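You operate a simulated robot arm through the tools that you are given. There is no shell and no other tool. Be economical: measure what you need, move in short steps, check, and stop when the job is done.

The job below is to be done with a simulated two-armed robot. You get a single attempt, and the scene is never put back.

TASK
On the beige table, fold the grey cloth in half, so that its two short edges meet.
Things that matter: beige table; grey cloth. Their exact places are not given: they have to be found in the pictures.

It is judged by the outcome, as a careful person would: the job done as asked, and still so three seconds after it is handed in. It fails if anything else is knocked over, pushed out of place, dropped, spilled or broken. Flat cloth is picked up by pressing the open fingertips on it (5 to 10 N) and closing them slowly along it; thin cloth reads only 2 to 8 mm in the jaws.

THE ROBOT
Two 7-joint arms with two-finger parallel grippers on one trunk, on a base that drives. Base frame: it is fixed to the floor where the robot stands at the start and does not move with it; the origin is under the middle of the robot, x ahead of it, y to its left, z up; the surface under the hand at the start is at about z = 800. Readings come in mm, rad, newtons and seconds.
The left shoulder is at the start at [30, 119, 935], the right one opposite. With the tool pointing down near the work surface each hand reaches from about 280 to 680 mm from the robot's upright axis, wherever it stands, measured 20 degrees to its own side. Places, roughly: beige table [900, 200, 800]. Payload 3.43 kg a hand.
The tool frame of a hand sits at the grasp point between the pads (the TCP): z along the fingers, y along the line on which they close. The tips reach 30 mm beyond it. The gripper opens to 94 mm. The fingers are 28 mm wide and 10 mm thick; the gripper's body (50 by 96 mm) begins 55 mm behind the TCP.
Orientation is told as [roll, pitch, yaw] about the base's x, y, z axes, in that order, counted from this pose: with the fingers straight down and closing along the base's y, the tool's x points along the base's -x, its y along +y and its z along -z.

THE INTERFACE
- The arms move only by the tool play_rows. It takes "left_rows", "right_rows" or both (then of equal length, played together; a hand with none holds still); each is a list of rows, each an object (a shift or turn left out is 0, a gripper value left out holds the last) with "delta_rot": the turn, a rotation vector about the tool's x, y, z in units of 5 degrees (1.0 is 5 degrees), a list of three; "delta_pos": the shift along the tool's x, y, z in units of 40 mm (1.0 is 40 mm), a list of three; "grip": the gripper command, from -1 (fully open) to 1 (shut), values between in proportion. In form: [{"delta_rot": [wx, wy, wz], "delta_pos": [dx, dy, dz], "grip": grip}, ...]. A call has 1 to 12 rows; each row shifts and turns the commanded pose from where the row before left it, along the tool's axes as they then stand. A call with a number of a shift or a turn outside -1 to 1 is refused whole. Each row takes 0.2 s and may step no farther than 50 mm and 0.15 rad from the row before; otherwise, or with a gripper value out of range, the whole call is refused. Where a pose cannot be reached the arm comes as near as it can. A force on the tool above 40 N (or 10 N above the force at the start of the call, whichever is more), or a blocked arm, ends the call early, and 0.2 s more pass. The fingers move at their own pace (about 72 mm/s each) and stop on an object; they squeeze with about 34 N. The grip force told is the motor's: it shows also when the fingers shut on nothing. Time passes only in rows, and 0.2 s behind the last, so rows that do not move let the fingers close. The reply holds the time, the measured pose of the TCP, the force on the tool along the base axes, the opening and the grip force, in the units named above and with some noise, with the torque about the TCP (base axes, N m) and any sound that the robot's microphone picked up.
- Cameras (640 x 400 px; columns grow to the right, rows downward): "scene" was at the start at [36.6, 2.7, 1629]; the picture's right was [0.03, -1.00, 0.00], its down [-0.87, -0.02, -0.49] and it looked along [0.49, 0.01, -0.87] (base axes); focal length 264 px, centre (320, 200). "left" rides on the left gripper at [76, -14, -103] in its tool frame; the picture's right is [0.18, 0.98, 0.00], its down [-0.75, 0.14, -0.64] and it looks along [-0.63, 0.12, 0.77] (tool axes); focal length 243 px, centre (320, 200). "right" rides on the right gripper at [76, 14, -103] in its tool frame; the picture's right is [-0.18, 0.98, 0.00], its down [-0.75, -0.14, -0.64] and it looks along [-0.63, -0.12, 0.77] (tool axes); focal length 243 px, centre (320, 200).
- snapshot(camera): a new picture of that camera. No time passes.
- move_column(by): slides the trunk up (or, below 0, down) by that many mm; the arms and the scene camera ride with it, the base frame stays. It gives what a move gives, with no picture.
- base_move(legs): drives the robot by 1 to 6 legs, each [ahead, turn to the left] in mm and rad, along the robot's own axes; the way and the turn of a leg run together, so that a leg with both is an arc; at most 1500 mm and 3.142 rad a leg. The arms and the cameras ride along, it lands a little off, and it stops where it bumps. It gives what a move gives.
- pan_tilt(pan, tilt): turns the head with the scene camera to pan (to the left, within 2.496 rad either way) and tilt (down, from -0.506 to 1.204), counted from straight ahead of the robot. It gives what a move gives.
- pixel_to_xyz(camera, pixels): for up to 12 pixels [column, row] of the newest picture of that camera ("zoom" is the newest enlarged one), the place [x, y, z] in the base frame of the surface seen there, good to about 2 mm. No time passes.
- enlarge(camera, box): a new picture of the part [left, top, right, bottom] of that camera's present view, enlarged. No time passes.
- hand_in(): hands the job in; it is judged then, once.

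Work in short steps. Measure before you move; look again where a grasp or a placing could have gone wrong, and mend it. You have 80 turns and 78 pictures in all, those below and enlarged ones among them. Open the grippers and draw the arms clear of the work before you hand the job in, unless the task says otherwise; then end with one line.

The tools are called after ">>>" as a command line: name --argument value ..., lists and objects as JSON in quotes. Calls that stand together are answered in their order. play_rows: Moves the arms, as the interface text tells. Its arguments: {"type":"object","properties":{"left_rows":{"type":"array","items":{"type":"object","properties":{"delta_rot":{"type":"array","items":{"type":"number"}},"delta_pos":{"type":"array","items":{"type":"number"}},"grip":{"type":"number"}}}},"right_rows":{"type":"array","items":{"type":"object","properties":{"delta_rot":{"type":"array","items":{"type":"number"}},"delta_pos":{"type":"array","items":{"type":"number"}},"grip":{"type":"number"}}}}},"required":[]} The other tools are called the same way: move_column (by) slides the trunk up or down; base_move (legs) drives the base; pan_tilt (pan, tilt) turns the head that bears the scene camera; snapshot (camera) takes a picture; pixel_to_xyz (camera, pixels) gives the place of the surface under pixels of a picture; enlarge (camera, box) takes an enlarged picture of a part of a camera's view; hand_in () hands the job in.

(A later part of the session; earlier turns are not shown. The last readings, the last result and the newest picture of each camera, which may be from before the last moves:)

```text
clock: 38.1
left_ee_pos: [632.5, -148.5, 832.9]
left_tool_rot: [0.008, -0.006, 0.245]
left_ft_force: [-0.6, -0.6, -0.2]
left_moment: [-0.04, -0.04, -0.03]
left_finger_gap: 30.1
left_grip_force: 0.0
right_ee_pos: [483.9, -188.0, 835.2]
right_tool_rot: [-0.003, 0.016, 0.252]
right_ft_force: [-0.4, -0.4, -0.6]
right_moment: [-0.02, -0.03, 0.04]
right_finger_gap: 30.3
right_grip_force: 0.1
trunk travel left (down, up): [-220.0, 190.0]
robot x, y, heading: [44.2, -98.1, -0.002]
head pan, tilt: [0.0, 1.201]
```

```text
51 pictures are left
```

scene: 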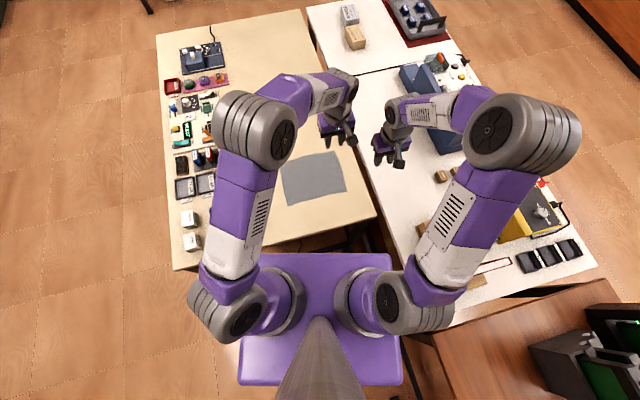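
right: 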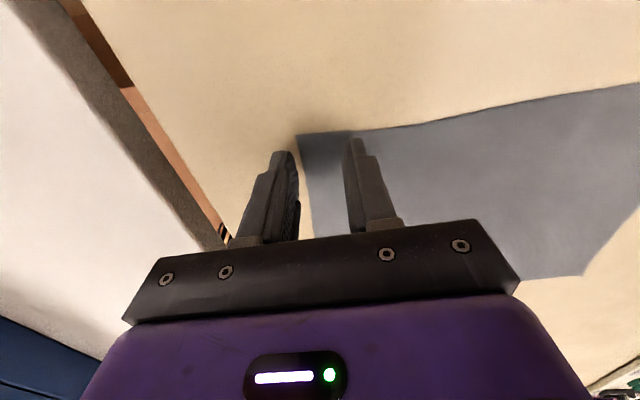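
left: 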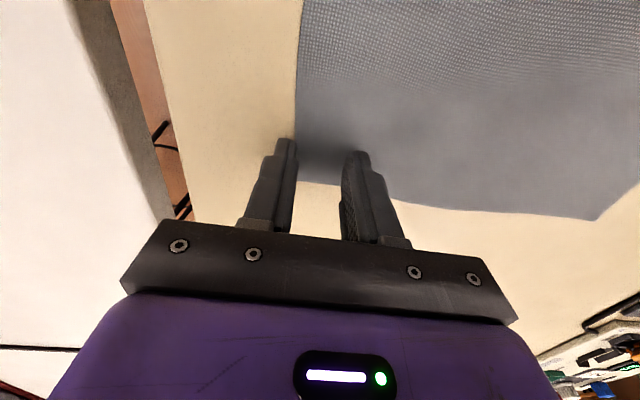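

The cloth edge runs just inside the outer finger of both hands (left col ≈298, right col ≈303). I press down in small steps.

>>> play_rows --left_rows '[{"delta_pos": [0, 0, 0.05]}, {}]' --right_rows '[{"delta_pos": [0, 0, 0.08]}, {}]'

>>> play_rows --left_rows '[{"delta_pos": [0, 0, 0.04]}, {}]' --right_rows '[{"delta_pos": [0, 0, 0.04]}, {}]'

```text
clock: 38.7
left_ee_pos: [632.2, -148.8, 830.4]
left_tool_rot: [0.006, -0.007, 0.247]
left_ft_force: [1.0, 0.1, 1.0]
left_moment: [-0.05, 0.02, 0.02]
left_finger_gap: 29.7
left_grip_force: 0.0
right_ee_pos: [483.8, -189.1, 831.9]
right_tool_rot: [-0.001, 0.011, 0.252]
right_ft_force: [-0.2, 0.1, 5.0]
right_moment: [0.11, 0.01, 0.0]
right_finger_gap: 30.0
right_grip_force: 0.0
trunk travel left (down, up): [-220.0, 190.0]
robot x, y, heading: [44.0, -99.0, -0.001]
head pan, tilt: [0.0, 1.201]
```

```text
clock: 39.3
left_ee_pos: [631.8, -147.8, 831.8]
left_tool_rot: [0.005, -0.008, 0.246]
left_ft_force: [1.1, 0.1, 5.9]
left_moment: [-0.13, 0.01, 0.0]
left_finger_gap: 29.8
left_grip_force: 0.1
right_ee_pos: [482.3, -186.9, 831.6]
right_tool_rot: [-0.004, 0.009, 0.251]
right_ft_force: [-1.5, -2.3, 22.8]
right_moment: [0.44, 0.09, 0.02]
right_finger_gap: 28.7
right_grip_force: 0.0
trunk travel left (down, up): [-220.0, 190.0]
robot x, y, heading: [46.5, -99.2, -0.004]
head pan, tilt: [0.0, 1.201]
```

Left presses 6 N, right 23 N; I ease the right by about 1.3 mm, then close both slowly.

>>> play_rows --left_rows '[{"delta_pos": [0, 0, 0.006]}, {}]' --right_rows '[{"delta_pos": [0, 0, -0.032]}, {}]'

>>> play_rows --left_rows '[{"grip": 0.42}, {"grip": 0.48}, {"grip": 0.54}, {"grip": 0.6}, {"grip": 0.66}, {"grip": 0.72}, {"grip": 0.78}, {"grip": 0.84}, {"grip": 0.9}, {"grip": 0.96}, {"grip": 1}, {"grip": 1}]' --right_rows '[{"grip": 0.42}, {"grip": 0.48}, {"grip": 0.54}, {"grip": 0.6}, {"grip": 0.66}, {"grip": 0.72}, {"grip": 0.78}, {"grip": 0.84}, {"grip": 0.9}, {"grip": 0.96}, {"grip": 1}, {"grip": 1}]'

>>> snapshot --camera "left"

>>> snapshot --camera "right"

```text
clock: 39.9
left_ee_pos: [630.5, -148.6, 831.0]
left_tool_rot: [0.006, -0.01, 0.246]
left_ft_force: [-0.9, 1.4, 15.0]
left_moment: [-0.15, 0.12, 0.02]
left_finger_gap: 29.6
left_grip_force: 0.0
right_ee_pos: [482.2, -187.3, 830.8]
right_tool_rot: [-0.006, 0.013, 0.251]
right_ft_force: [2.1, -0.8, 8.5]
right_moment: [0.14, -0.07, 0.0]
right_finger_gap: 29.6
right_grip_force: 0.1
trunk travel left (down, up): [-220.0, 190.0]
robot x, y, heading: [47.2, -95.7, -0.007]
head pan, tilt: [0.0, 1.201]
```

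```text
clock: 42.5
left_ee_pos: [630.8, -148.2, 830.9]
left_tool_rot: [0.005, -0.008, 0.248]
left_ft_force: [-1.0, 0.4, 24.6]
left_moment: [-0.07, 0.24, -0.01]
left_finger_gap: 1.9
left_grip_force: 34.0
right_ee_pos: [481.8, -186.8, 832.4]
right_tool_rot: [-0.005, 0.01, 0.251]
right_ft_force: [1.4, 0.7, 0.0]
right_moment: [-0.01, 0.0, 0.02]
right_finger_gap: 6.4
right_grip_force: 33.6
trunk travel left (down, up): [-220.0, 190.0]
robot x, y, heading: [44.4, -97.2, -0.002]
head pan, tilt: [0.0, 1.201]
```

```text
50 pictures are left
```

left: 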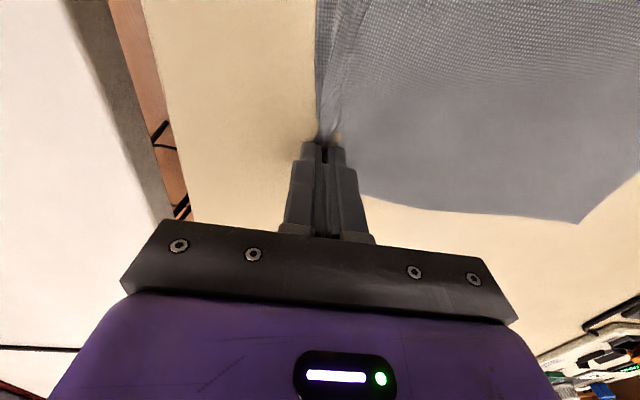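

```text
49 pictures are left
```

right: 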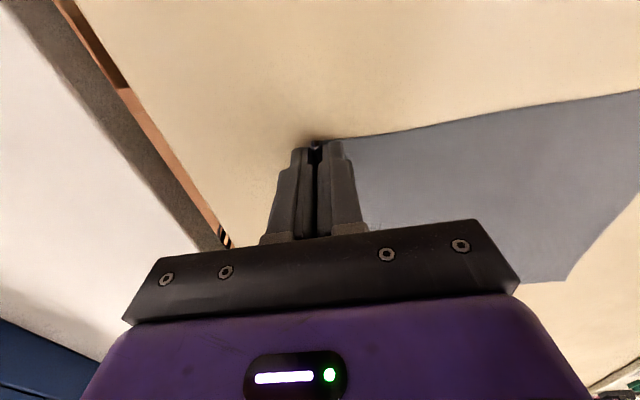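

Left reads 1.9 mm, right 6.4 mm, with a ridge showing at both. I lift 25 mm to check the holds.

>>> play_rows --left_rows '[{"delta_pos": [0, 0, -0.3]}, {"delta_pos": [0, 0, -0.3]}, {}]' --right_rows '[{"delta_pos": [0, 0, -0.3]}, {"delta_pos": [0, 0, -0.3]}, {}]'

>>> snapshot --camera "left"

>>> snapshot --camera "right"

```text
clock: 43.3
left_ee_pos: [632.3, -149.2, 854.1]
left_tool_rot: [0.005, -0.005, 0.246]
left_ft_force: [-1.3, -0.7, 0.8]
left_moment: [0.0, 0.02, 0.02]
left_finger_gap: 1.8
left_grip_force: 34.3
right_ee_pos: [483.5, -187.2, 854.5]
right_tool_rot: [-0.001, 0.016, 0.251]
right_ft_force: [1.2, 0.2, -0.1]
right_moment: [-0.02, -0.03, -0.01]
right_finger_gap: 6.3
right_grip_force: 34.0
trunk travel left (down, up): [-220.0, 190.0]
robot x, y, heading: [45.3, -96.1, 0.0]
head pan, tilt: [0.0, 1.201]
```

```text
48 pictures are left
```

left: 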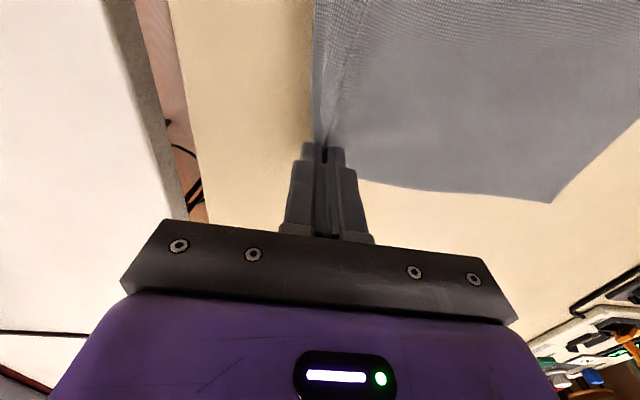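

```text
47 pictures are left
```

right: 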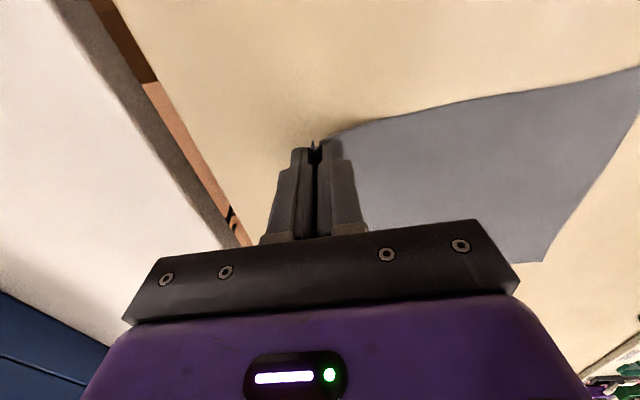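

Both corners are held. I check from the scene where the far short edge lies now, then carry the edge up and over to the middle.

>>> play_rows --left_rows '[{"delta_pos": [0, 0.375, -0.75]}, {"delta_pos": [0, 0.625, -0.425]}, {"delta_pos": [0, 0.825, -0.2]}, {"delta_pos": [0, 0.825, -0.05]}, {}]' --right_rows '[{"delta_pos": [0, 0.375, -0.75]}, {"delta_pos": [0, 0.625, -0.425]}, {"delta_pos": [0, 0.825, -0.2]}, {"delta_pos": [0, 0.825, -0.05]}, {}]'

>>> snapshot --camera "scene"

>>> snapshot --camera "right"

>>> snapshot --camera "left"

```text
clock: 44.5
left_ee_pos: [604.7, -46.4, 912.0]
left_tool_rot: [0.007, -0.005, 0.246]
left_ft_force: [-0.1, 0.3, -1.2]
left_moment: [0.0, 0.01, 0.02]
left_finger_gap: 1.7
left_grip_force: 34.5
right_ee_pos: [458.8, -86.9, 911.1]
right_tool_rot: [-0.002, 0.014, 0.252]
right_ft_force: [0.4, -0.3, 0.6]
right_moment: [0.01, 0.01, 0.01]
right_finger_gap: 6.3
right_grip_force: 34.2
trunk travel left (down, up): [-220.0, 190.0]
robot x, y, heading: [49.3, -93.8, -0.002]
head pan, tilt: [0.0, 1.201]
```

```text
46 pictures are left
```

scene: 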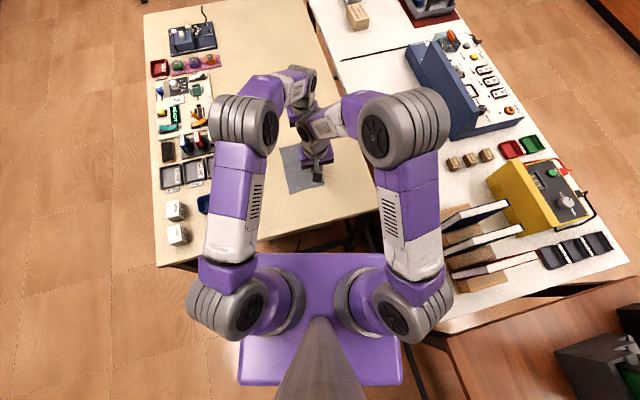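

```text
45 pictures are left
```

right: 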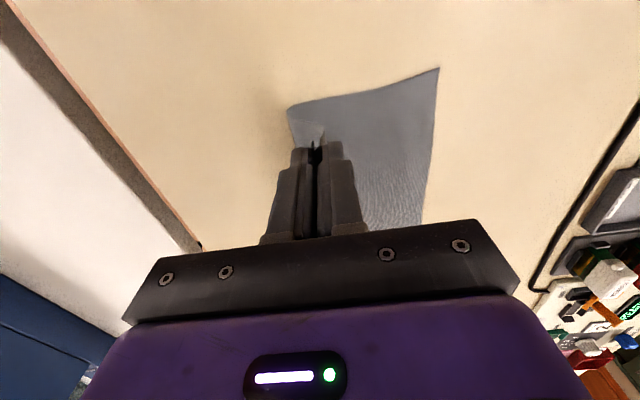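

```text
44 pictures are left
```

left: 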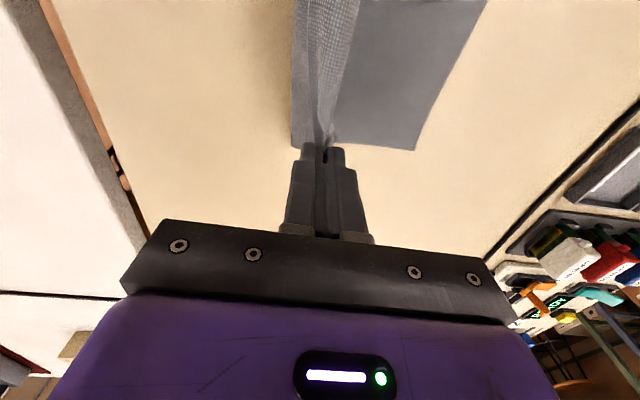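

The cloth is folding properly; the left short edge's corners show at right-view (438,70) and left-view (413,149). I measure them and where the bend touches the table.

>>> pixel_to_xyz --camera "right" --pixels '[[436, 71], [433, 120], [424, 210], [289, 108], [360, 92], [300, 140]]'

>>> pixel_to_xyz --camera "left" --pixels '[[411, 147], [435, 95], [480, 5], [292, 145], [294, 100], [370, 140]]'

```text
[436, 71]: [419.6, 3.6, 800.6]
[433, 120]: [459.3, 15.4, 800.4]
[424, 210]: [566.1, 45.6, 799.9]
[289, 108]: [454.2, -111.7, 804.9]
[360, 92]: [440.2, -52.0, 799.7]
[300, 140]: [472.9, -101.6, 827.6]
```

```text
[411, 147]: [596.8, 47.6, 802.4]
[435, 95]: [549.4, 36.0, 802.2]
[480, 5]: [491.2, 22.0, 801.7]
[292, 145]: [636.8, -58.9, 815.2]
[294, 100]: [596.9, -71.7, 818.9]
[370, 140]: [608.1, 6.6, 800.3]
```

The cloth slid about 21 mm: A(597,48), D(420,4), so the fold line should be at v≈94 and the grips should end about 65 mm further on. I tilt both hands 40° so that the held edge will point outward.

>>> play_rows --left_rows '[{"delta_rot": [1, 0, 0]}, {"delta_rot": [1, 0, 0]}, {"delta_rot": [1, 0, 0]}, {"delta_rot": [1, 0, 0]}, {"delta_rot": [1, 0, 0]}, {"delta_rot": [1, 0, 0]}, {"delta_rot": [1, 0, 0]}, {"delta_rot": [1, 0, 0]}, {}]' --right_rows '[{"delta_rot": [1, 0, 0]}, {"delta_rot": [1, 0, 0]}, {"delta_rot": [1, 0, 0]}, {"delta_rot": [1, 0, 0]}, {"delta_rot": [1, 0, 0]}, {"delta_rot": [1, 0, 0]}, {"delta_rot": [1, 0, 0]}, {"delta_rot": [1, 0, 0]}, {}]'

>>> snapshot --camera "scene"

```text
clock: 46.5
left_ee_pos: [604.9, -47.8, 911.1]
left_tool_rot: [-0.694, -0.005, 0.246]
left_ft_force: [-1.8, -0.2, -0.3]
left_moment: [0.03, 0.02, -0.03]
left_finger_gap: 1.8
left_grip_force: 33.9
right_ee_pos: [457.6, -85.0, 911.9]
right_tool_rot: [-0.702, 0.013, 0.252]
right_ft_force: [2.5, 0.0, -0.2]
right_moment: [0.05, -0.03, 0.02]
right_finger_gap: 2.0
right_grip_force: 34.1
trunk travel left (down, up): [-220.0, 190.0]
robot x, y, heading: [47.3, -95.8, -0.001]
head pan, tilt: [0.0, 1.201]
```

```text
43 pictures are left
```

scene: 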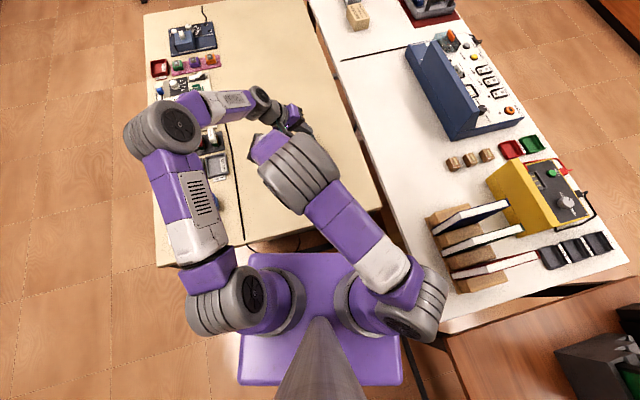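

The right gap went from 6.3 to 2.0 mm; I check both hands' grasps.

>>> snapshot --camera "right"

>>> snapshot --camera "left"

>>> enlarge --camera "scene" --box '[230, 90, 390, 190]'

```text
42 pictures are left
```

right: 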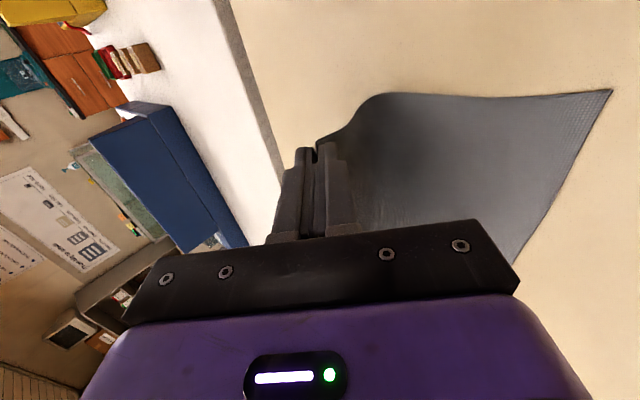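

```text
41 pictures are left
```

left: 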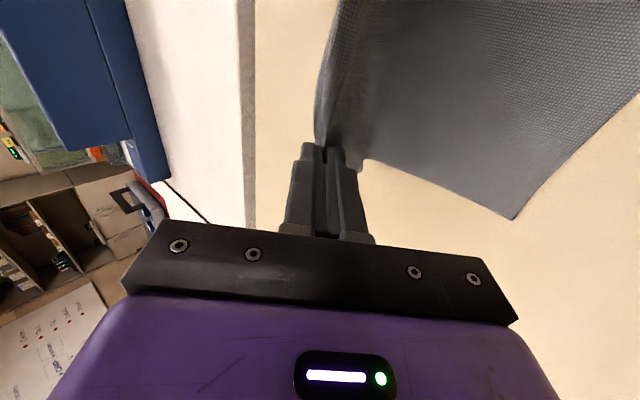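

```text
4.00 times, centred on (310, 140) of scene
```

zoom: 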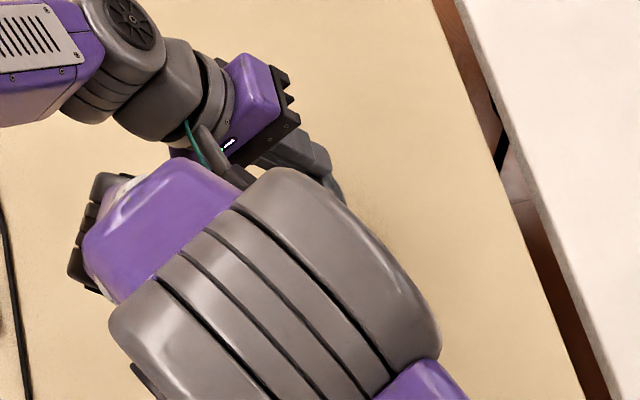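

Both corners are held neatly. I carry on over and down toward the left edge, stopping about 30 mm above the table.

>>> play_rows --left_rows '[{"delta_pos": [0, 0.48, -0.4]}, {"delta_pos": [0, 0.607, -0.25]}, {"delta_pos": [0, 0.705, 0.06]}, {"delta_pos": [0, 0.67, 0.253]}, {}]' --right_rows '[{"delta_pos": [0, 0.48, -0.4]}, {"delta_pos": [0, 0.607, -0.25]}, {"delta_pos": [0, 0.705, 0.06]}, {"delta_pos": [0, 0.67, 0.253]}, {}]'

>>> snapshot --camera "right"

>>> snapshot --camera "left"

>>> snapshot --camera "scene"

```text
clock: 47.7
left_ee_pos: [584.3, 34.6, 857.8]
left_tool_rot: [-0.692, -0.005, 0.246]
left_ft_force: [-2.3, -0.4, 0.4]
left_moment: [0.01, 0.06, -0.05]
left_finger_gap: 1.5
left_grip_force: 33.4
right_ee_pos: [435.1, -4.8, 860.5]
right_tool_rot: [-0.7, 0.011, 0.25]
right_ft_force: [3.3, 0.0, -1.0]
right_moment: [0.05, -0.03, 0.02]
right_finger_gap: 1.9
right_grip_force: 33.8
trunk travel left (down, up): [-220.0, 190.0]
robot x, y, heading: [48.9, -95.6, -0.003]
head pan, tilt: [0.0, 1.201]
```

```text
39 pictures are left
```

right: 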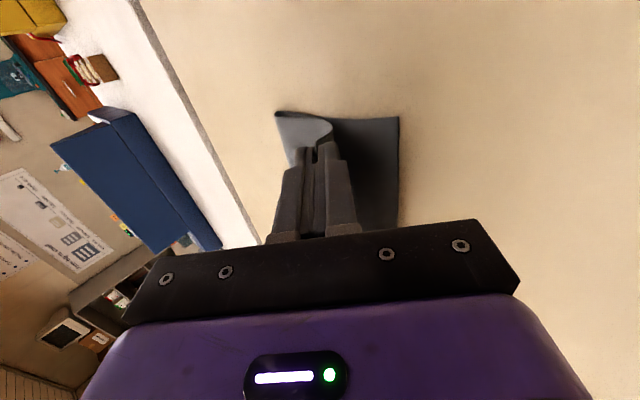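

```text
38 pictures are left
```

left: 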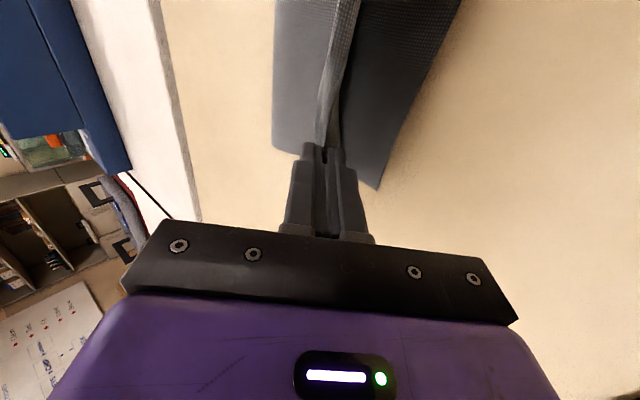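

```text
37 pictures are left
```

scene: 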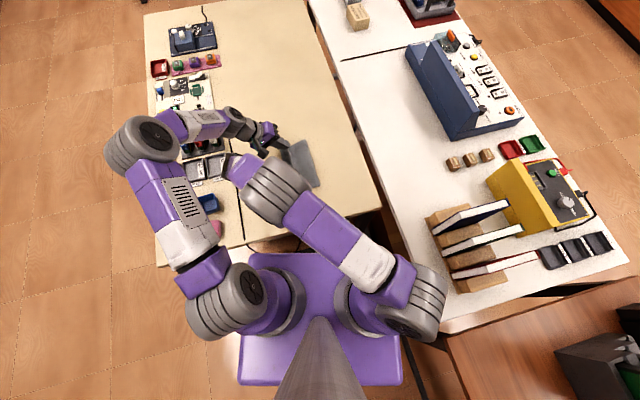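

I measure the lower corners (right-view (398,119), left-view (377,186)), fold corners and the held edge.

>>> pixel_to_xyz --camera "right" --pixels '[[396, 120], [397, 180], [277, 114], [330, 130], [300, 148], [345, 122]]'

>>> pixel_to_xyz --camera "left" --pixels '[[377, 184], [405, 125], [445, 30], [275, 147], [300, 145], [332, 90], [340, 50]]'

```text
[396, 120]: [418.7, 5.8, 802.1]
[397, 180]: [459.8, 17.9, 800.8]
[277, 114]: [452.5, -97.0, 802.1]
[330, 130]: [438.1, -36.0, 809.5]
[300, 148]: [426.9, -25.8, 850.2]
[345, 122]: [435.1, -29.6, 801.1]
```

```text
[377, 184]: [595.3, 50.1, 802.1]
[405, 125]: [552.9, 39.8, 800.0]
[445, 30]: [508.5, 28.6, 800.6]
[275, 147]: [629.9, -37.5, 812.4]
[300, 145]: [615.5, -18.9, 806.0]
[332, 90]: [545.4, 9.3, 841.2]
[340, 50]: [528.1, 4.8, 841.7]
```

Alignment is good: tips at v≈181, with ~28 mm of cloth in the jaws against the lower edge at v≈211; sideways match within 2 mm. I lower ~21 mm more.

>>> play_rows --left_rows '[{"delta_pos": [0, 0.2, 0.18]}, {"delta_pos": [0, 0.2, 0.18]}, {}]' --right_rows '[{"delta_pos": [0, 0.2, 0.18]}, {"delta_pos": [0, 0.2, 0.18]}, {}]'

>>> enlarge --camera "right" --box '[240, 80, 440, 205]'

>>> enlarge --camera "left" --box '[240, 80, 440, 205]'

```text
clock: 48.5
left_ee_pos: [584.4, 38.5, 836.9]
left_tool_rot: [-0.692, -0.007, 0.247]
left_ft_force: [-2.5, -0.9, 0.5]
left_moment: [0.0, 0.09, -0.05]
left_finger_gap: 2.0
left_grip_force: 33.8
right_ee_pos: [436.1, -0.5, 839.2]
right_tool_rot: [-0.701, 0.011, 0.252]
right_ft_force: [3.2, 1.1, 0.3]
right_moment: [0.04, -0.04, 0.05]
right_finger_gap: 2.0
right_grip_force: 33.9
trunk travel left (down, up): [-220.0, 190.0]
robot x, y, heading: [45.6, -98.6, -0.002]
head pan, tilt: [0.0, 1.201]
```

```text
3.20 times, centred on (340, 142) of right
```

zoom: 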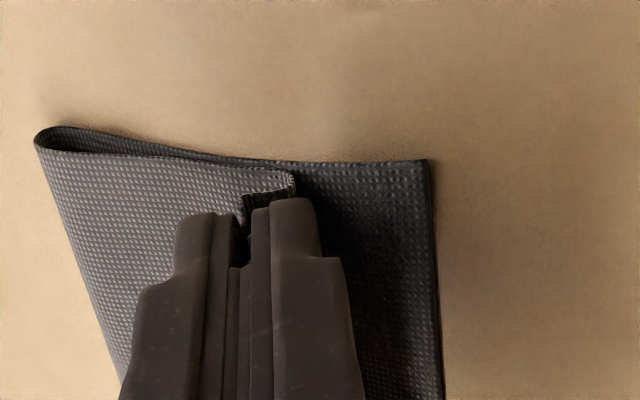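

```text
3.20 times, centred on (340, 142) of left
```

zoom: 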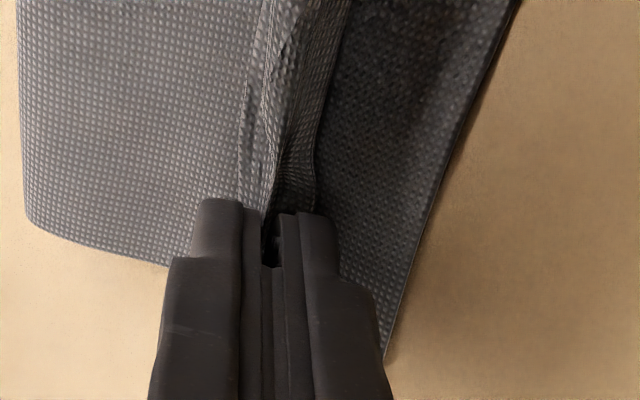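

The edge lies parallel just above the lower edge. I open the jaws slightly (≈16 mm), then withdraw along the fingers, outward and up.

>>> play_rows --left_rows '[{"delta_pos": [0, -0.04, -0.05], "grip": 0.85}, {"delta_pos": [0, -0.03, -0.04], "grip": 0.68}, {}, {"delta_pos": [0, 0, -0.3]}, {"delta_pos": [0, 0, -0.5]}, {"delta_pos": [0, 0, -0.5]}, {"delta_pos": [0, 0, -0.5]}, {}]' --right_rows '[{"delta_pos": [0, -0.04, -0.05], "grip": 0.85}, {"delta_pos": [0, -0.03, -0.04], "grip": 0.68}, {}, {"delta_pos": [0, 0, -0.3]}, {"delta_pos": [0, 0, -0.5]}, {"delta_pos": [0, 0, -0.5]}, {"delta_pos": [0, 0, -0.5]}, {}]'

>>> snapshot --camera "right"

>>> snapshot --camera "left"

```text
clock: 50.3
left_ee_pos: [573.0, 82.9, 899.2]
left_tool_rot: [-0.689, -0.006, 0.245]
left_ft_force: [-0.1, 0.6, 0.3]
left_moment: [0.03, -0.03, 0.01]
left_finger_gap: 15.0
left_grip_force: 0.0
right_ee_pos: [424.7, 44.6, 896.5]
right_tool_rot: [-0.699, 0.015, 0.252]
right_ft_force: [0.0, 0.1, -0.6]
right_moment: [-0.01, 0.02, -0.01]
right_finger_gap: 14.8
right_grip_force: 0.0
trunk travel left (down, up): [-220.0, 190.0]
robot x, y, heading: [44.0, -99.8, -0.004]
head pan, tilt: [0.0, 1.201]
```

```text
34 pictures are left
```

right: 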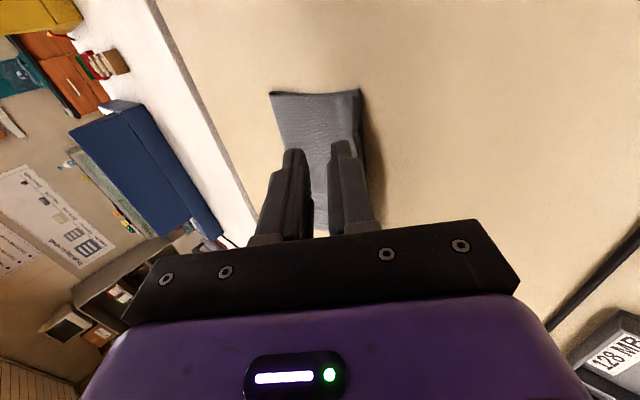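

```text
33 pictures are left
```

left: 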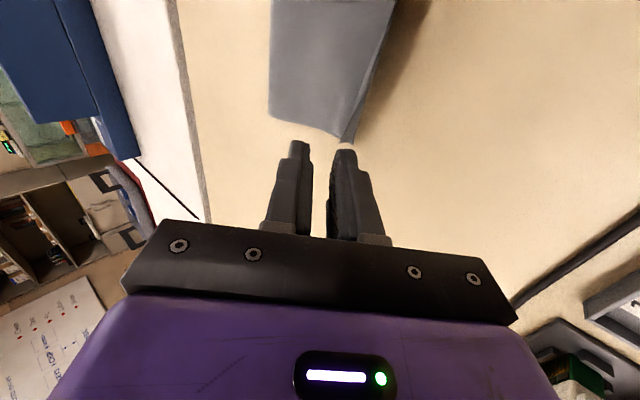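

The cloth released and looks neatly folded. I withdraw both hands farther, then turn them upright and away.

>>> play_rows --left_rows '[{"delta_pos": [0, 0, -0.9]}, {"delta_pos": [0, 0, -0.9]}, {"delta_rot": [-1, 0, 0]}, {"delta_rot": [-1, 0, 0]}, {"delta_rot": [-1, 0, 0]}, {"delta_rot": [-1, 0, 0]}, {"delta_rot": [-1, 0, 0]}, {"delta_rot": [-1, 0, 0]}, {"delta_rot": [-1, 0, 0]}, {"delta_rot": [-1, 0, 0]}, {}]' --right_rows '[{"delta_pos": [0, 0, -0.9]}, {"delta_pos": [0, 0, -0.9]}, {"delta_rot": [-1, 0, 0]}, {"delta_rot": [-1, 0, 0]}, {"delta_rot": [-1, 0, 0]}, {"delta_rot": [-1, 0, 0]}, {"delta_rot": [-1, 0, 0]}, {"delta_rot": [-1, 0, 0]}, {"delta_rot": [-1, 0, 0]}, {"delta_rot": [-1, 0, 0]}, {}]'

>>> play_rows --left_rows '[{}, {}, {"delta_pos": [0, 0.5, 0]}, {"delta_pos": [0, 0.5, 0]}, {"delta_pos": [0, 0.5, 0]}, {}, {}, {}]' --right_rows '[{"delta_pos": [0.2, -0.9, 0]}, {"delta_pos": [0.2, -0.9, 0]}, {"delta_pos": [0.2, -0.9, 0]}, {"delta_pos": [0.2, -0.9, 0]}, {"delta_pos": [0.2, -0.9, 0]}, {"delta_pos": [0, -0.9, 0]}, {"delta_pos": [0, -0.9, 0]}, {}]'

>>> snapshot --camera "scene"

```text
clock: 52.7
left_ee_pos: [560.6, 128.2, 953.7]
left_tool_rot: [0.01, -0.005, 0.248]
left_ft_force: [0.0, 0.3, 1.2]
left_moment: [0.04, 0.0, 0.0]
left_finger_gap: 15.1
left_grip_force: 0.0
right_ee_pos: [413.4, 89.5, 952.3]
right_tool_rot: [-0.001, 0.012, 0.251]
right_ft_force: [-1.0, 0.3, -0.2]
right_moment: [0.02, 0.0, 0.0]
right_finger_gap: 14.8
right_grip_force: 0.1
trunk travel left (down, up): [-220.0, 190.0]
robot x, y, heading: [44.8, -95.3, 0.0]
head pan, tilt: [0.0, 1.201]
```

```text
clock: 54.5
left_ee_pos: [545.9, 186.7, 953.5]
left_tool_rot: [0.008, -0.005, 0.245]
left_ft_force: [0.4, 0.3, 0.8]
left_moment: [0.01, -0.02, 0.0]
left_finger_gap: 14.9
left_grip_force: 0.2
right_ee_pos: [438.0, -165.0, 954.7]
right_tool_rot: [-0.001, 0.014, 0.25]
right_ft_force: [-0.8, 0.0, 0.2]
right_moment: [-0.01, 0.0, 0.04]
right_finger_gap: 14.8
right_grip_force: 0.1
trunk travel left (down, up): [-220.0, 190.0]
robot x, y, heading: [46.6, -93.7, -0.003]
head pan, tilt: [0.0, 1.201]
```

```text
32 pictures are left
```

scene: 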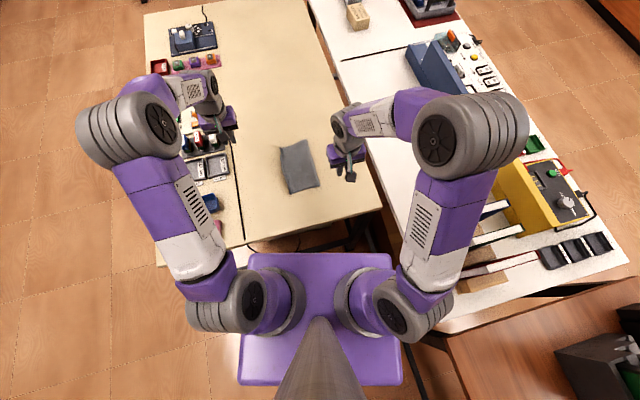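

The folded cloth is clear to view at (278-320, 140-195); I enlarge it.

>>> enlarge --camera "scene" --box '[252, 125, 348, 205]'

>>> snapshot --camera "left"

```text
5.00 times, centred on (300, 165) of scene
```

zoom: 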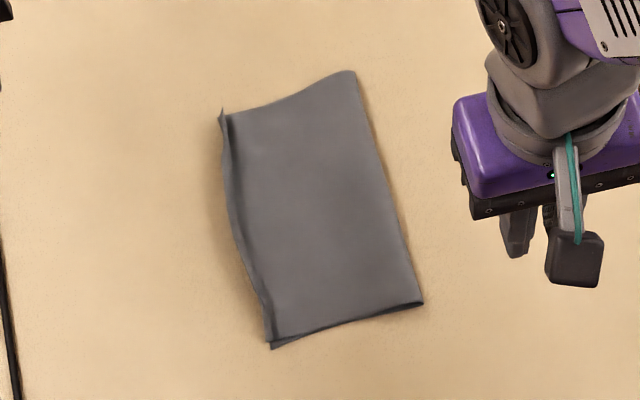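

```text
30 pictures are left
```

left: 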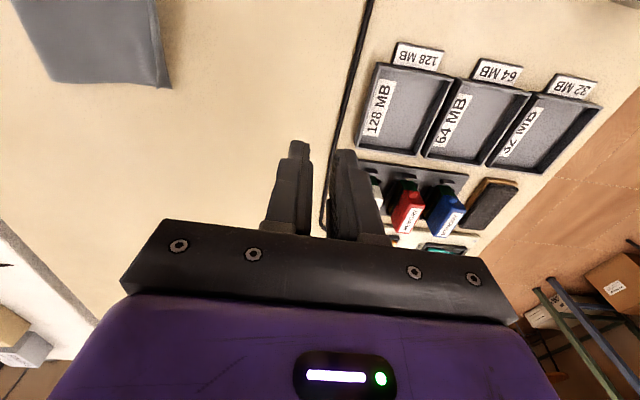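

A dark strip runs along the left edge; I measure heights there to tell a raised lip from a gap.

>>> pixel_to_xyz --camera "zoom" --pixels '[[222, 114], [229, 130], [226, 170], [234, 170], [246, 170], [248, 265], [258, 265], [272, 345], [274, 325], [353, 75], [420, 302], [320, 200]]'

>>> enlarge --camera "scene" --box '[278, 138, 312, 198]'

```text
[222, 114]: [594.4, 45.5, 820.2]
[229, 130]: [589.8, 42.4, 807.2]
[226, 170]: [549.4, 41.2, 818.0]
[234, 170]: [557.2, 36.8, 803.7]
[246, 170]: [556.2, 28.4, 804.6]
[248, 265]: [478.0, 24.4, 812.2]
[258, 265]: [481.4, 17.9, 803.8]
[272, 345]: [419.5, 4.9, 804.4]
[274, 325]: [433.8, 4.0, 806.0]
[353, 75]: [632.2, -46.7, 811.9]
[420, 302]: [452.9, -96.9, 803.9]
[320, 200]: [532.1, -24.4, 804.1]
```

```text
6.67 times, centred on (295, 168) of scene
```

zoom: 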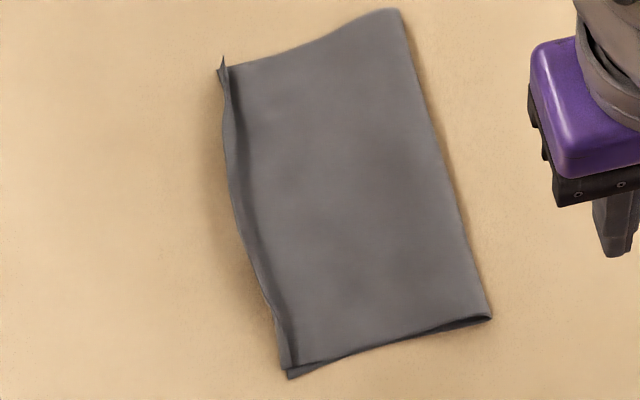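

A lip about 15 mm high stands along the left edge. I tilt the left hand to look at that edge from the side.

>>> play_rows --left_rows '[{"delta_pos": [1, 0, 0.2]}, {"delta_pos": [0.5, -0.3, 0.5]}, {"delta_rot": [1, 0, 0]}, {"delta_rot": [1, 0, 0]}, {"delta_rot": [1, 0, 0]}, {"delta_rot": [1, 0, 0]}, {"delta_rot": [1, 0, 0]}, {"delta_rot": [1, 0, 0]}, {"delta_rot": [1, 0, 0]}, {"delta_rot": [1, 0, 0]}, {}]'

>>> snapshot --camera "left"

```text
clock: 56.9
left_ee_pos: [492.5, 159.7, 925.7]
left_tool_rot: [-0.694, -0.005, 0.247]
left_ft_force: [-0.5, -0.2, -0.4]
left_moment: [0.0, -0.04, -0.02]
left_finger_gap: 15.1
left_grip_force: 0.0
right_ee_pos: [438.2, -165.5, 954.2]
right_tool_rot: [-0.001, 0.011, 0.252]
right_ft_force: [-0.4, -0.7, 0.6]
right_moment: [-0.02, -0.07, 0.03]
right_finger_gap: 15.1
right_grip_force: 0.1
trunk travel left (down, up): [-220.0, 190.0]
robot x, y, heading: [46.7, -96.5, -0.004]
head pan, tilt: [0.0, 1.201]
```

```text
28 pictures are left
```

left: 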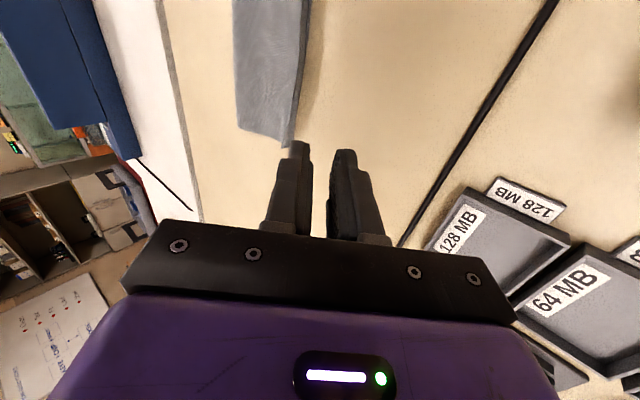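

>>> enlarge --camera "left" --box '[200, 0, 360, 160]'

```text
2.50 times, centred on (280, 80) of left
```

zoom: 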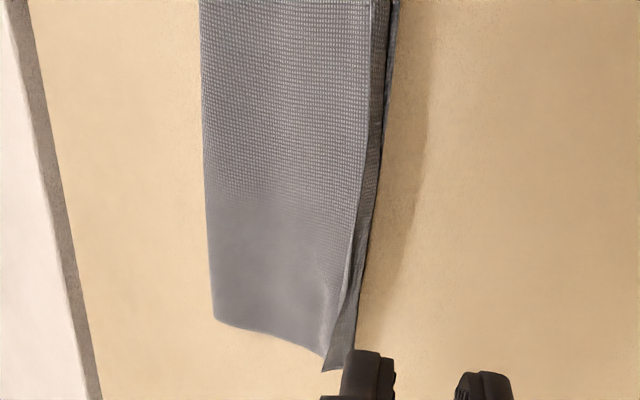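

Two lines run along the edge near the top; I measure a few points around them.

>>> pixel_to_xyz --camera "zoom" --pixels '[[393, 20], [385, 20], [376, 20], [366, 20], [380, 100], [372, 100], [362, 100], [360, 220], [352, 220], [354, 320], [340, 340], [330, 320]]'

>>> enlarge --camera "left" --box '[260, 0, 330, 70]'

```text
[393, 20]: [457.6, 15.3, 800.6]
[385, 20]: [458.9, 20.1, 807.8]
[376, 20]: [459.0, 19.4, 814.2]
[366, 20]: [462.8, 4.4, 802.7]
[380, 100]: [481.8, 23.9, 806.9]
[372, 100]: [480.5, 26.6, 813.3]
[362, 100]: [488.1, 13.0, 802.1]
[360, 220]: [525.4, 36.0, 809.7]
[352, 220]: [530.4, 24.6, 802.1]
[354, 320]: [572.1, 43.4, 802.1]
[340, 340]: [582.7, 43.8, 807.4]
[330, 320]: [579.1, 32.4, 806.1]
```

```text
5.71 times, centred on (295, 35) of left
```

zoom: 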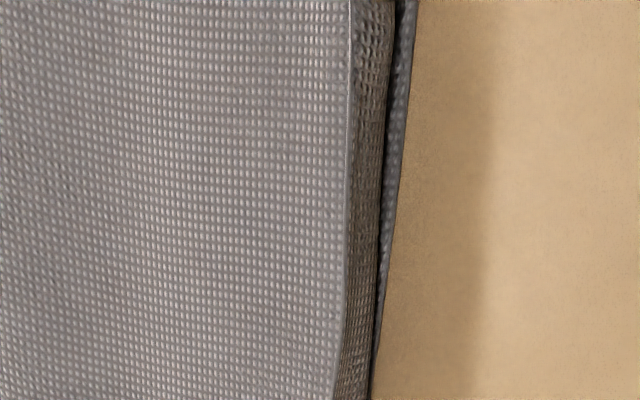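

The lip is the upper layer's edge standing 12-17 mm upright at the lower edge (v≈211), so the top is about 13 mm too long. I'll re-grip the lip with both hands, pull it 13 mm back, then flatten it outward. First, positions above the lip.

>>> play_rows --left_rows '[{"delta_rot": [-1, 0, 0]}, {"delta_rot": [-1, 0, 0]}, {"delta_rot": [-1, 0, 0]}, {"delta_rot": [-1, 0, 0]}, {"delta_rot": [-1, 0, 0]}, {"delta_rot": [-1, 0, 0]}, {"delta_rot": [-1, 0, 0]}, {"delta_rot": [-1, 0, 0]}, {"grip": 0.36}]' --right_rows '[{"delta_pos": [-0.193, 0.8385, 0]}, {"delta_pos": [-0.193, 0.8385, 0]}, {"delta_pos": [-0.193, 0.8385, 0]}, {}, {}, {}, {}, {}, {"grip": 0.36}]'

>>> play_rows --left_rows '[{"delta_pos": [-0.364, -0.844, 0]}, {"delta_pos": [-0.364, -0.844, 0]}, {"delta_pos": [-0.364, -0.844, 0]}, {"delta_pos": [-0.364, -0.844, 0]}, {}, {}, {}]' --right_rows '[{}, {}, {}, {"delta_pos": [-0.193, 0.8385, 0]}, {"delta_pos": [-0.193, 0.8385, 0]}, {"delta_pos": [0, 0, 0.7]}, {}]'

>>> snapshot --camera "left"

>>> snapshot --camera "right"

```text
clock: 58.9
left_ee_pos: [491.6, 160.5, 925.4]
left_tool_rot: [0.009, -0.006, 0.247]
left_ft_force: [0.5, -0.1, -0.3]
left_moment: [-0.03, 0.01, -0.02]
left_finger_gap: 30.0
left_grip_force: 0.1
right_ee_pos: [435.7, -63.2, 956.7]
right_tool_rot: [-0.003, 0.011, 0.253]
right_ft_force: [-0.2, 0.8, -0.4]
right_moment: [-0.02, 0.03, -0.01]
right_finger_gap: 30.1
right_grip_force: 0.1
trunk travel left (down, up): [-220.0, 190.0]
robot x, y, heading: [45.4, -95.8, 0.004]
head pan, tilt: [0.0, 1.201]
```

```text
clock: 60.5
left_ee_pos: [581.6, 42.5, 923.1]
left_tool_rot: [0.008, -0.004, 0.246]
left_ft_force: [0.2, 0.4, 0.4]
left_moment: [0.0, -0.02, -0.02]
left_finger_gap: 29.9
left_grip_force: 0.0
right_ee_pos: [433.8, 6.3, 926.0]
right_tool_rot: [-0.002, 0.013, 0.252]
right_ft_force: [-1.4, 0.2, 0.3]
right_moment: [-0.03, -0.03, 0.02]
right_finger_gap: 30.0
right_grip_force: 0.1
trunk travel left (down, up): [-220.0, 190.0]
robot x, y, heading: [45.4, -99.3, -0.002]
head pan, tilt: [0.0, 1.201]
```

```text
25 pictures are left
```

left: 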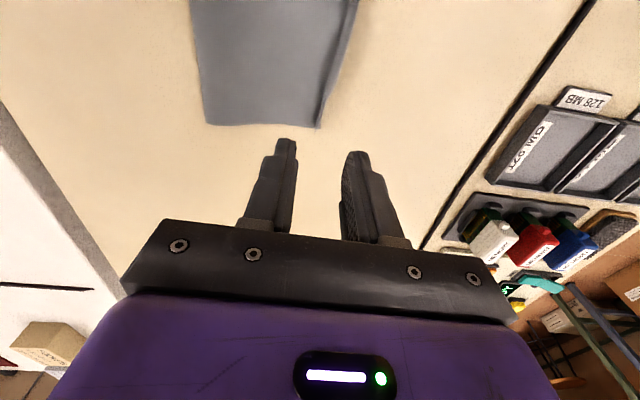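

```text
24 pictures are left
```

right: 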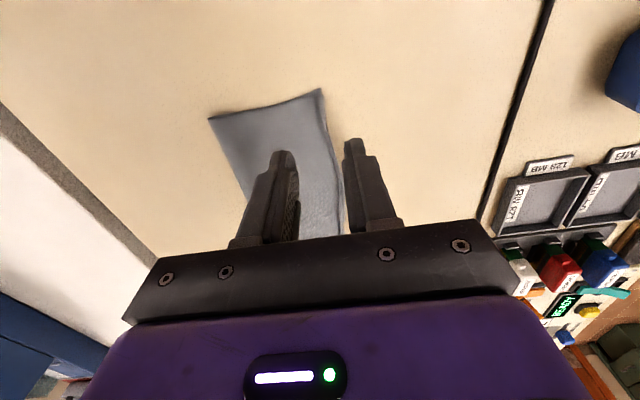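

Both jaws straddle the lip. I descend to TCP z≈834 (tips just over the cloth) and close slowly.

>>> play_rows --left_rows '[{"delta_pos": [0, 0, 0.74]}, {"delta_pos": [0, 0, 0.74]}, {"delta_pos": [0, 0, 0.74]}, {}]' --right_rows '[{"delta_pos": [0, 0, 0.76]}, {"delta_pos": [0, 0, 0.76]}, {"delta_pos": [0, 0, 0.76]}, {}]'

>>> play_rows --left_rows '[{"grip": 0.5}, {"grip": 0.6}, {"grip": 0.7}, {"grip": 0.8}, {"grip": 0.9}, {"grip": 1}, {}, {}]' --right_rows '[{"grip": 0.5}, {"grip": 0.6}, {"grip": 0.7}, {"grip": 0.8}, {"grip": 0.9}, {"grip": 1}, {}, {}]'

>>> snapshot --camera "right"

>>> snapshot --camera "left"

```text
clock: 61.5
left_ee_pos: [582.1, 43.3, 835.7]
left_tool_rot: [0.006, -0.006, 0.247]
left_ft_force: [-0.7, 0.4, -0.1]
left_moment: [-0.01, 0.01, 0.01]
left_finger_gap: 30.0
left_grip_force: 0.0
right_ee_pos: [431.0, 7.0, 834.0]
right_tool_rot: [-0.003, 0.014, 0.251]
right_ft_force: [-1.0, -0.5, -0.5]
right_moment: [0.02, -0.01, -0.01]
right_finger_gap: 29.9
right_grip_force: 0.1
trunk travel left (down, up): [-220.0, 190.0]
robot x, y, heading: [45.6, -95.4, -0.002]
head pan, tilt: [0.0, 1.201]
```

```text
clock: 63.3
left_ee_pos: [582.8, 42.7, 838.7]
left_tool_rot: [0.007, -0.005, 0.246]
left_ft_force: [0.3, 0.3, 0.2]
left_moment: [0.01, 0.0, 0.02]
left_finger_gap: 1.6
left_grip_force: 33.9
right_ee_pos: [431.2, 6.9, 834.3]
right_tool_rot: [-0.002, 0.015, 0.252]
right_ft_force: [1.0, -0.2, 2.9]
right_moment: [-0.01, -0.01, -0.02]
right_finger_gap: 1.6
right_grip_force: 33.7
trunk travel left (down, up): [-220.0, 190.0]
robot x, y, heading: [46.0, -96.0, -0.004]
head pan, tilt: [0.0, 1.201]
```

```text
23 pictures are left
```

right: 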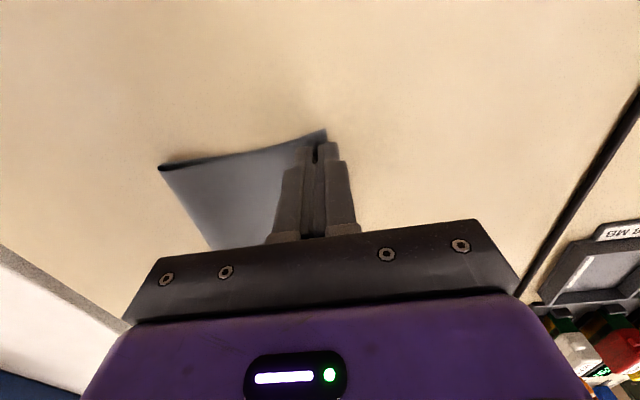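

```text
22 pictures are left
```

left: 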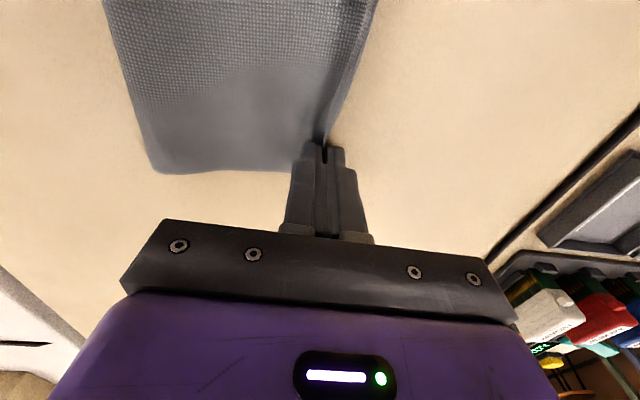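

Both read 1.6 mm. I lift 16 mm to see if the top layer comes alone.

>>> play_rows --left_rows '[{"delta_pos": [0, 0, -0.2]}, {"delta_pos": [0, 0, -0.2]}, {}]' --right_rows '[{"delta_pos": [0, 0, -0.2]}, {"delta_pos": [0, 0, -0.2]}, {}]'

>>> enlarge --camera "right" --box '[140, 90, 380, 240]'

>>> enlarge --camera "left" --box '[140, 30, 420, 205]'

```text
clock: 64.1
left_ee_pos: [581.9, 43.4, 852.9]
left_tool_rot: [0.005, -0.005, 0.247]
left_ft_force: [1.0, 0.3, 0.4]
left_moment: [-0.04, -0.03, 0.0]
left_finger_gap: 1.7
left_grip_force: 34.5
right_ee_pos: [432.2, 5.6, 849.6]
right_tool_rot: [-0.001, 0.013, 0.251]
right_ft_force: [0.7, -0.8, 0.0]
right_moment: [0.05, -0.01, -0.02]
right_finger_gap: 1.6
right_grip_force: 34.3
trunk travel left (down, up): [-220.0, 190.0]
robot x, y, heading: [40.7, -96.6, -0.002]
head pan, tilt: [0.0, 1.201]
```

```text
2.67 times, centred on (260, 165) of right
```

zoom: 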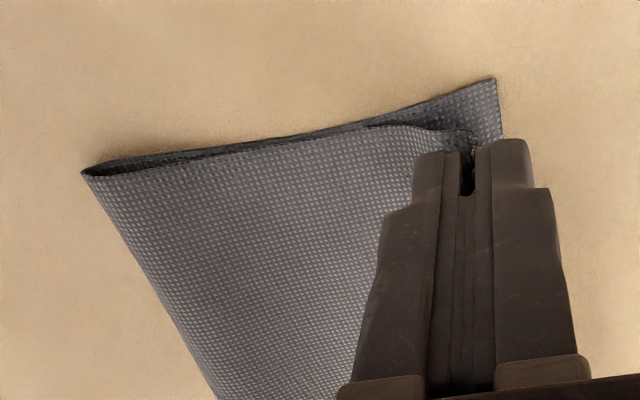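

```text
2.29 times, centred on (280, 118) of left
```

zoom: 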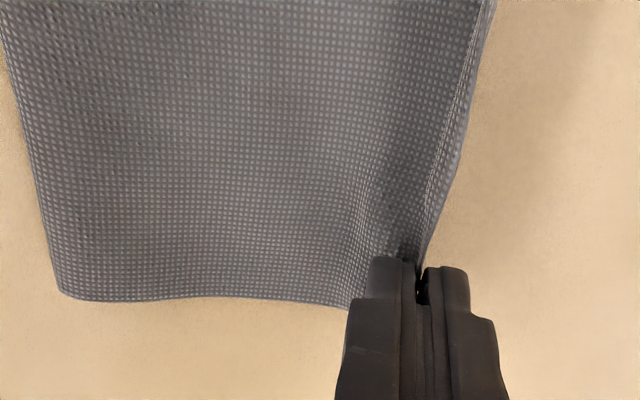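

The right holds only the top layer. For the left it's unclear; I lift 20 mm more and look.

>>> play_rows --left_rows '[{"delta_pos": [0, -0.15, -0.25]}, {"delta_pos": [0, -0.15, -0.25]}, {}]' --right_rows '[{"delta_pos": [0, -0.15, -0.25]}, {"delta_pos": [0, -0.15, -0.25]}, {}]'

>>> enlarge --camera "left" --box '[140, 0, 460, 200]'

```text
clock: 64.9
left_ee_pos: [584.6, 31.3, 873.2]
left_tool_rot: [0.007, -0.005, 0.247]
left_ft_force: [0.4, 0.4, -0.3]
left_moment: [-0.04, 0.01, -0.01]
left_finger_gap: 1.6
left_grip_force: 34.1
right_ee_pos: [435.5, -5.0, 871.4]
right_tool_rot: [-0.002, 0.014, 0.252]
right_ft_force: [0.3, 0.3, -0.6]
right_moment: [-0.01, -0.06, 0.0]
right_finger_gap: 1.8
right_grip_force: 34.5
trunk travel left (down, up): [-220.0, 190.0]
robot x, y, heading: [46.1, -97.9, -0.002]
head pan, tilt: [0.0, 1.201]
```

```text
2.00 times, centred on (300, 100) of left
```

zoom: 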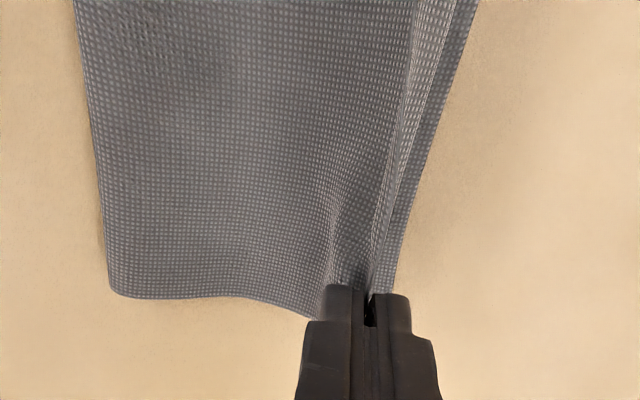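

I measure the band right of the ridge to see whether the lower layer rests on the table.

>>> pixel_to_xyz --camera "zoom" --pixels '[[455, 60], [425, 150], [400, 240], [393, 275], [380, 230], [365, 260], [410, 60], [112, 290]]'

```text
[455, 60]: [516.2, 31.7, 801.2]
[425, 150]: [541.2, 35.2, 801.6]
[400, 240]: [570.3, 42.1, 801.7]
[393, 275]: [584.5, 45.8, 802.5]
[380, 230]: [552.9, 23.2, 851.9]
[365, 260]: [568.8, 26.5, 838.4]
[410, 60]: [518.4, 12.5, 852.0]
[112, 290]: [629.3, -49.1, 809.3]
```

The lower layer is flat on the table with its edge unmoved (v≈211); only the top is held, by about 10 mm. I tilt both hands 45° and lay the top edge down onto the lower one.

>>> play_rows --left_rows '[{"delta_rot": [1, 0, 0]}, {"delta_rot": [1, 0, 0]}, {"delta_rot": [1, 0, 0]}, {"delta_rot": [1, 0, 0]}, {"delta_rot": [1, 0, 0]}, {"delta_rot": [1, 0, 0]}, {"delta_rot": [1, 0, 0]}, {"delta_rot": [1, 0, 0]}, {"delta_rot": [1, 0, 0]}, {"delta_pos": [0, 0.53, 0.05]}, {"delta_pos": [0, 0.53, 0.15]}, {}]' --right_rows '[{"delta_rot": [1, 0, 0]}, {"delta_rot": [1, 0, 0]}, {"delta_rot": [1, 0, 0]}, {"delta_rot": [1, 0, 0]}, {"delta_rot": [1, 0, 0]}, {"delta_rot": [1, 0, 0]}, {"delta_rot": [1, 0, 0]}, {"delta_rot": [1, 0, 0]}, {"delta_rot": [1, 0, 0]}, {"delta_pos": [0, 0.51, 0.05]}, {"delta_pos": [0, 0.51, 0.15]}, {}]'

>>> enlarge --camera "right" --box '[200, 60, 440, 210]'

>>> enlarge --camera "left" --box '[200, 60, 440, 210]'

```text
clock: 67.5
left_ee_pos: [578.3, 57.4, 837.0]
left_tool_rot: [-0.779, -0.005, 0.245]
left_ft_force: [0.1, -0.3, 0.6]
left_moment: [0.06, 0.01, -0.02]
left_finger_gap: 1.7
left_grip_force: 33.9
right_ee_pos: [429.3, 18.3, 834.3]
right_tool_rot: [-0.787, 0.011, 0.253]
right_ft_force: [-0.3, -0.2, 0.2]
right_moment: [0.05, 0.0, -0.02]
right_finger_gap: 1.9
right_grip_force: 34.0
trunk travel left (down, up): [-220.0, 190.0]
robot x, y, heading: [44.5, -95.6, -0.007]
head pan, tilt: [0.0, 1.201]
```

```text
2.67 times, centred on (320, 135) of right
```

zoom: 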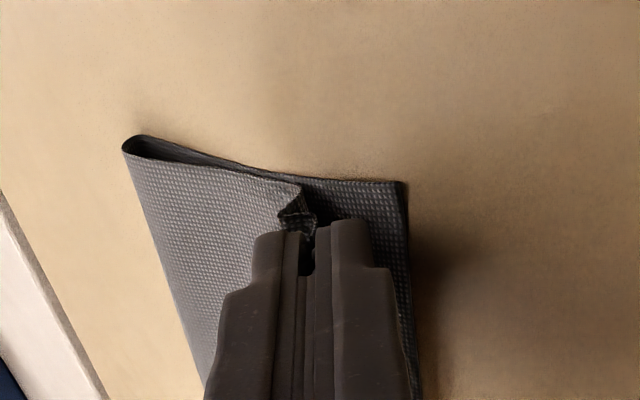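

```text
2.67 times, centred on (320, 135) of left
```

zoom: 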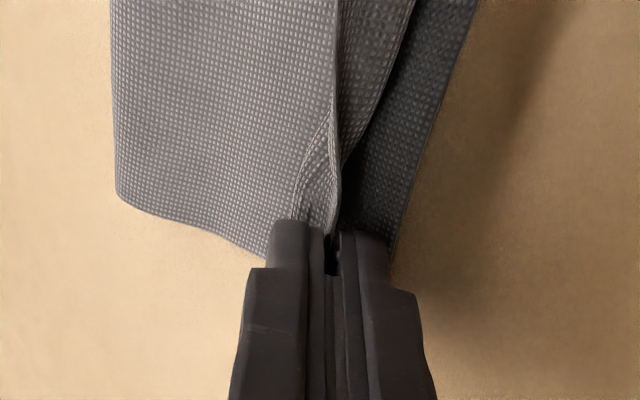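

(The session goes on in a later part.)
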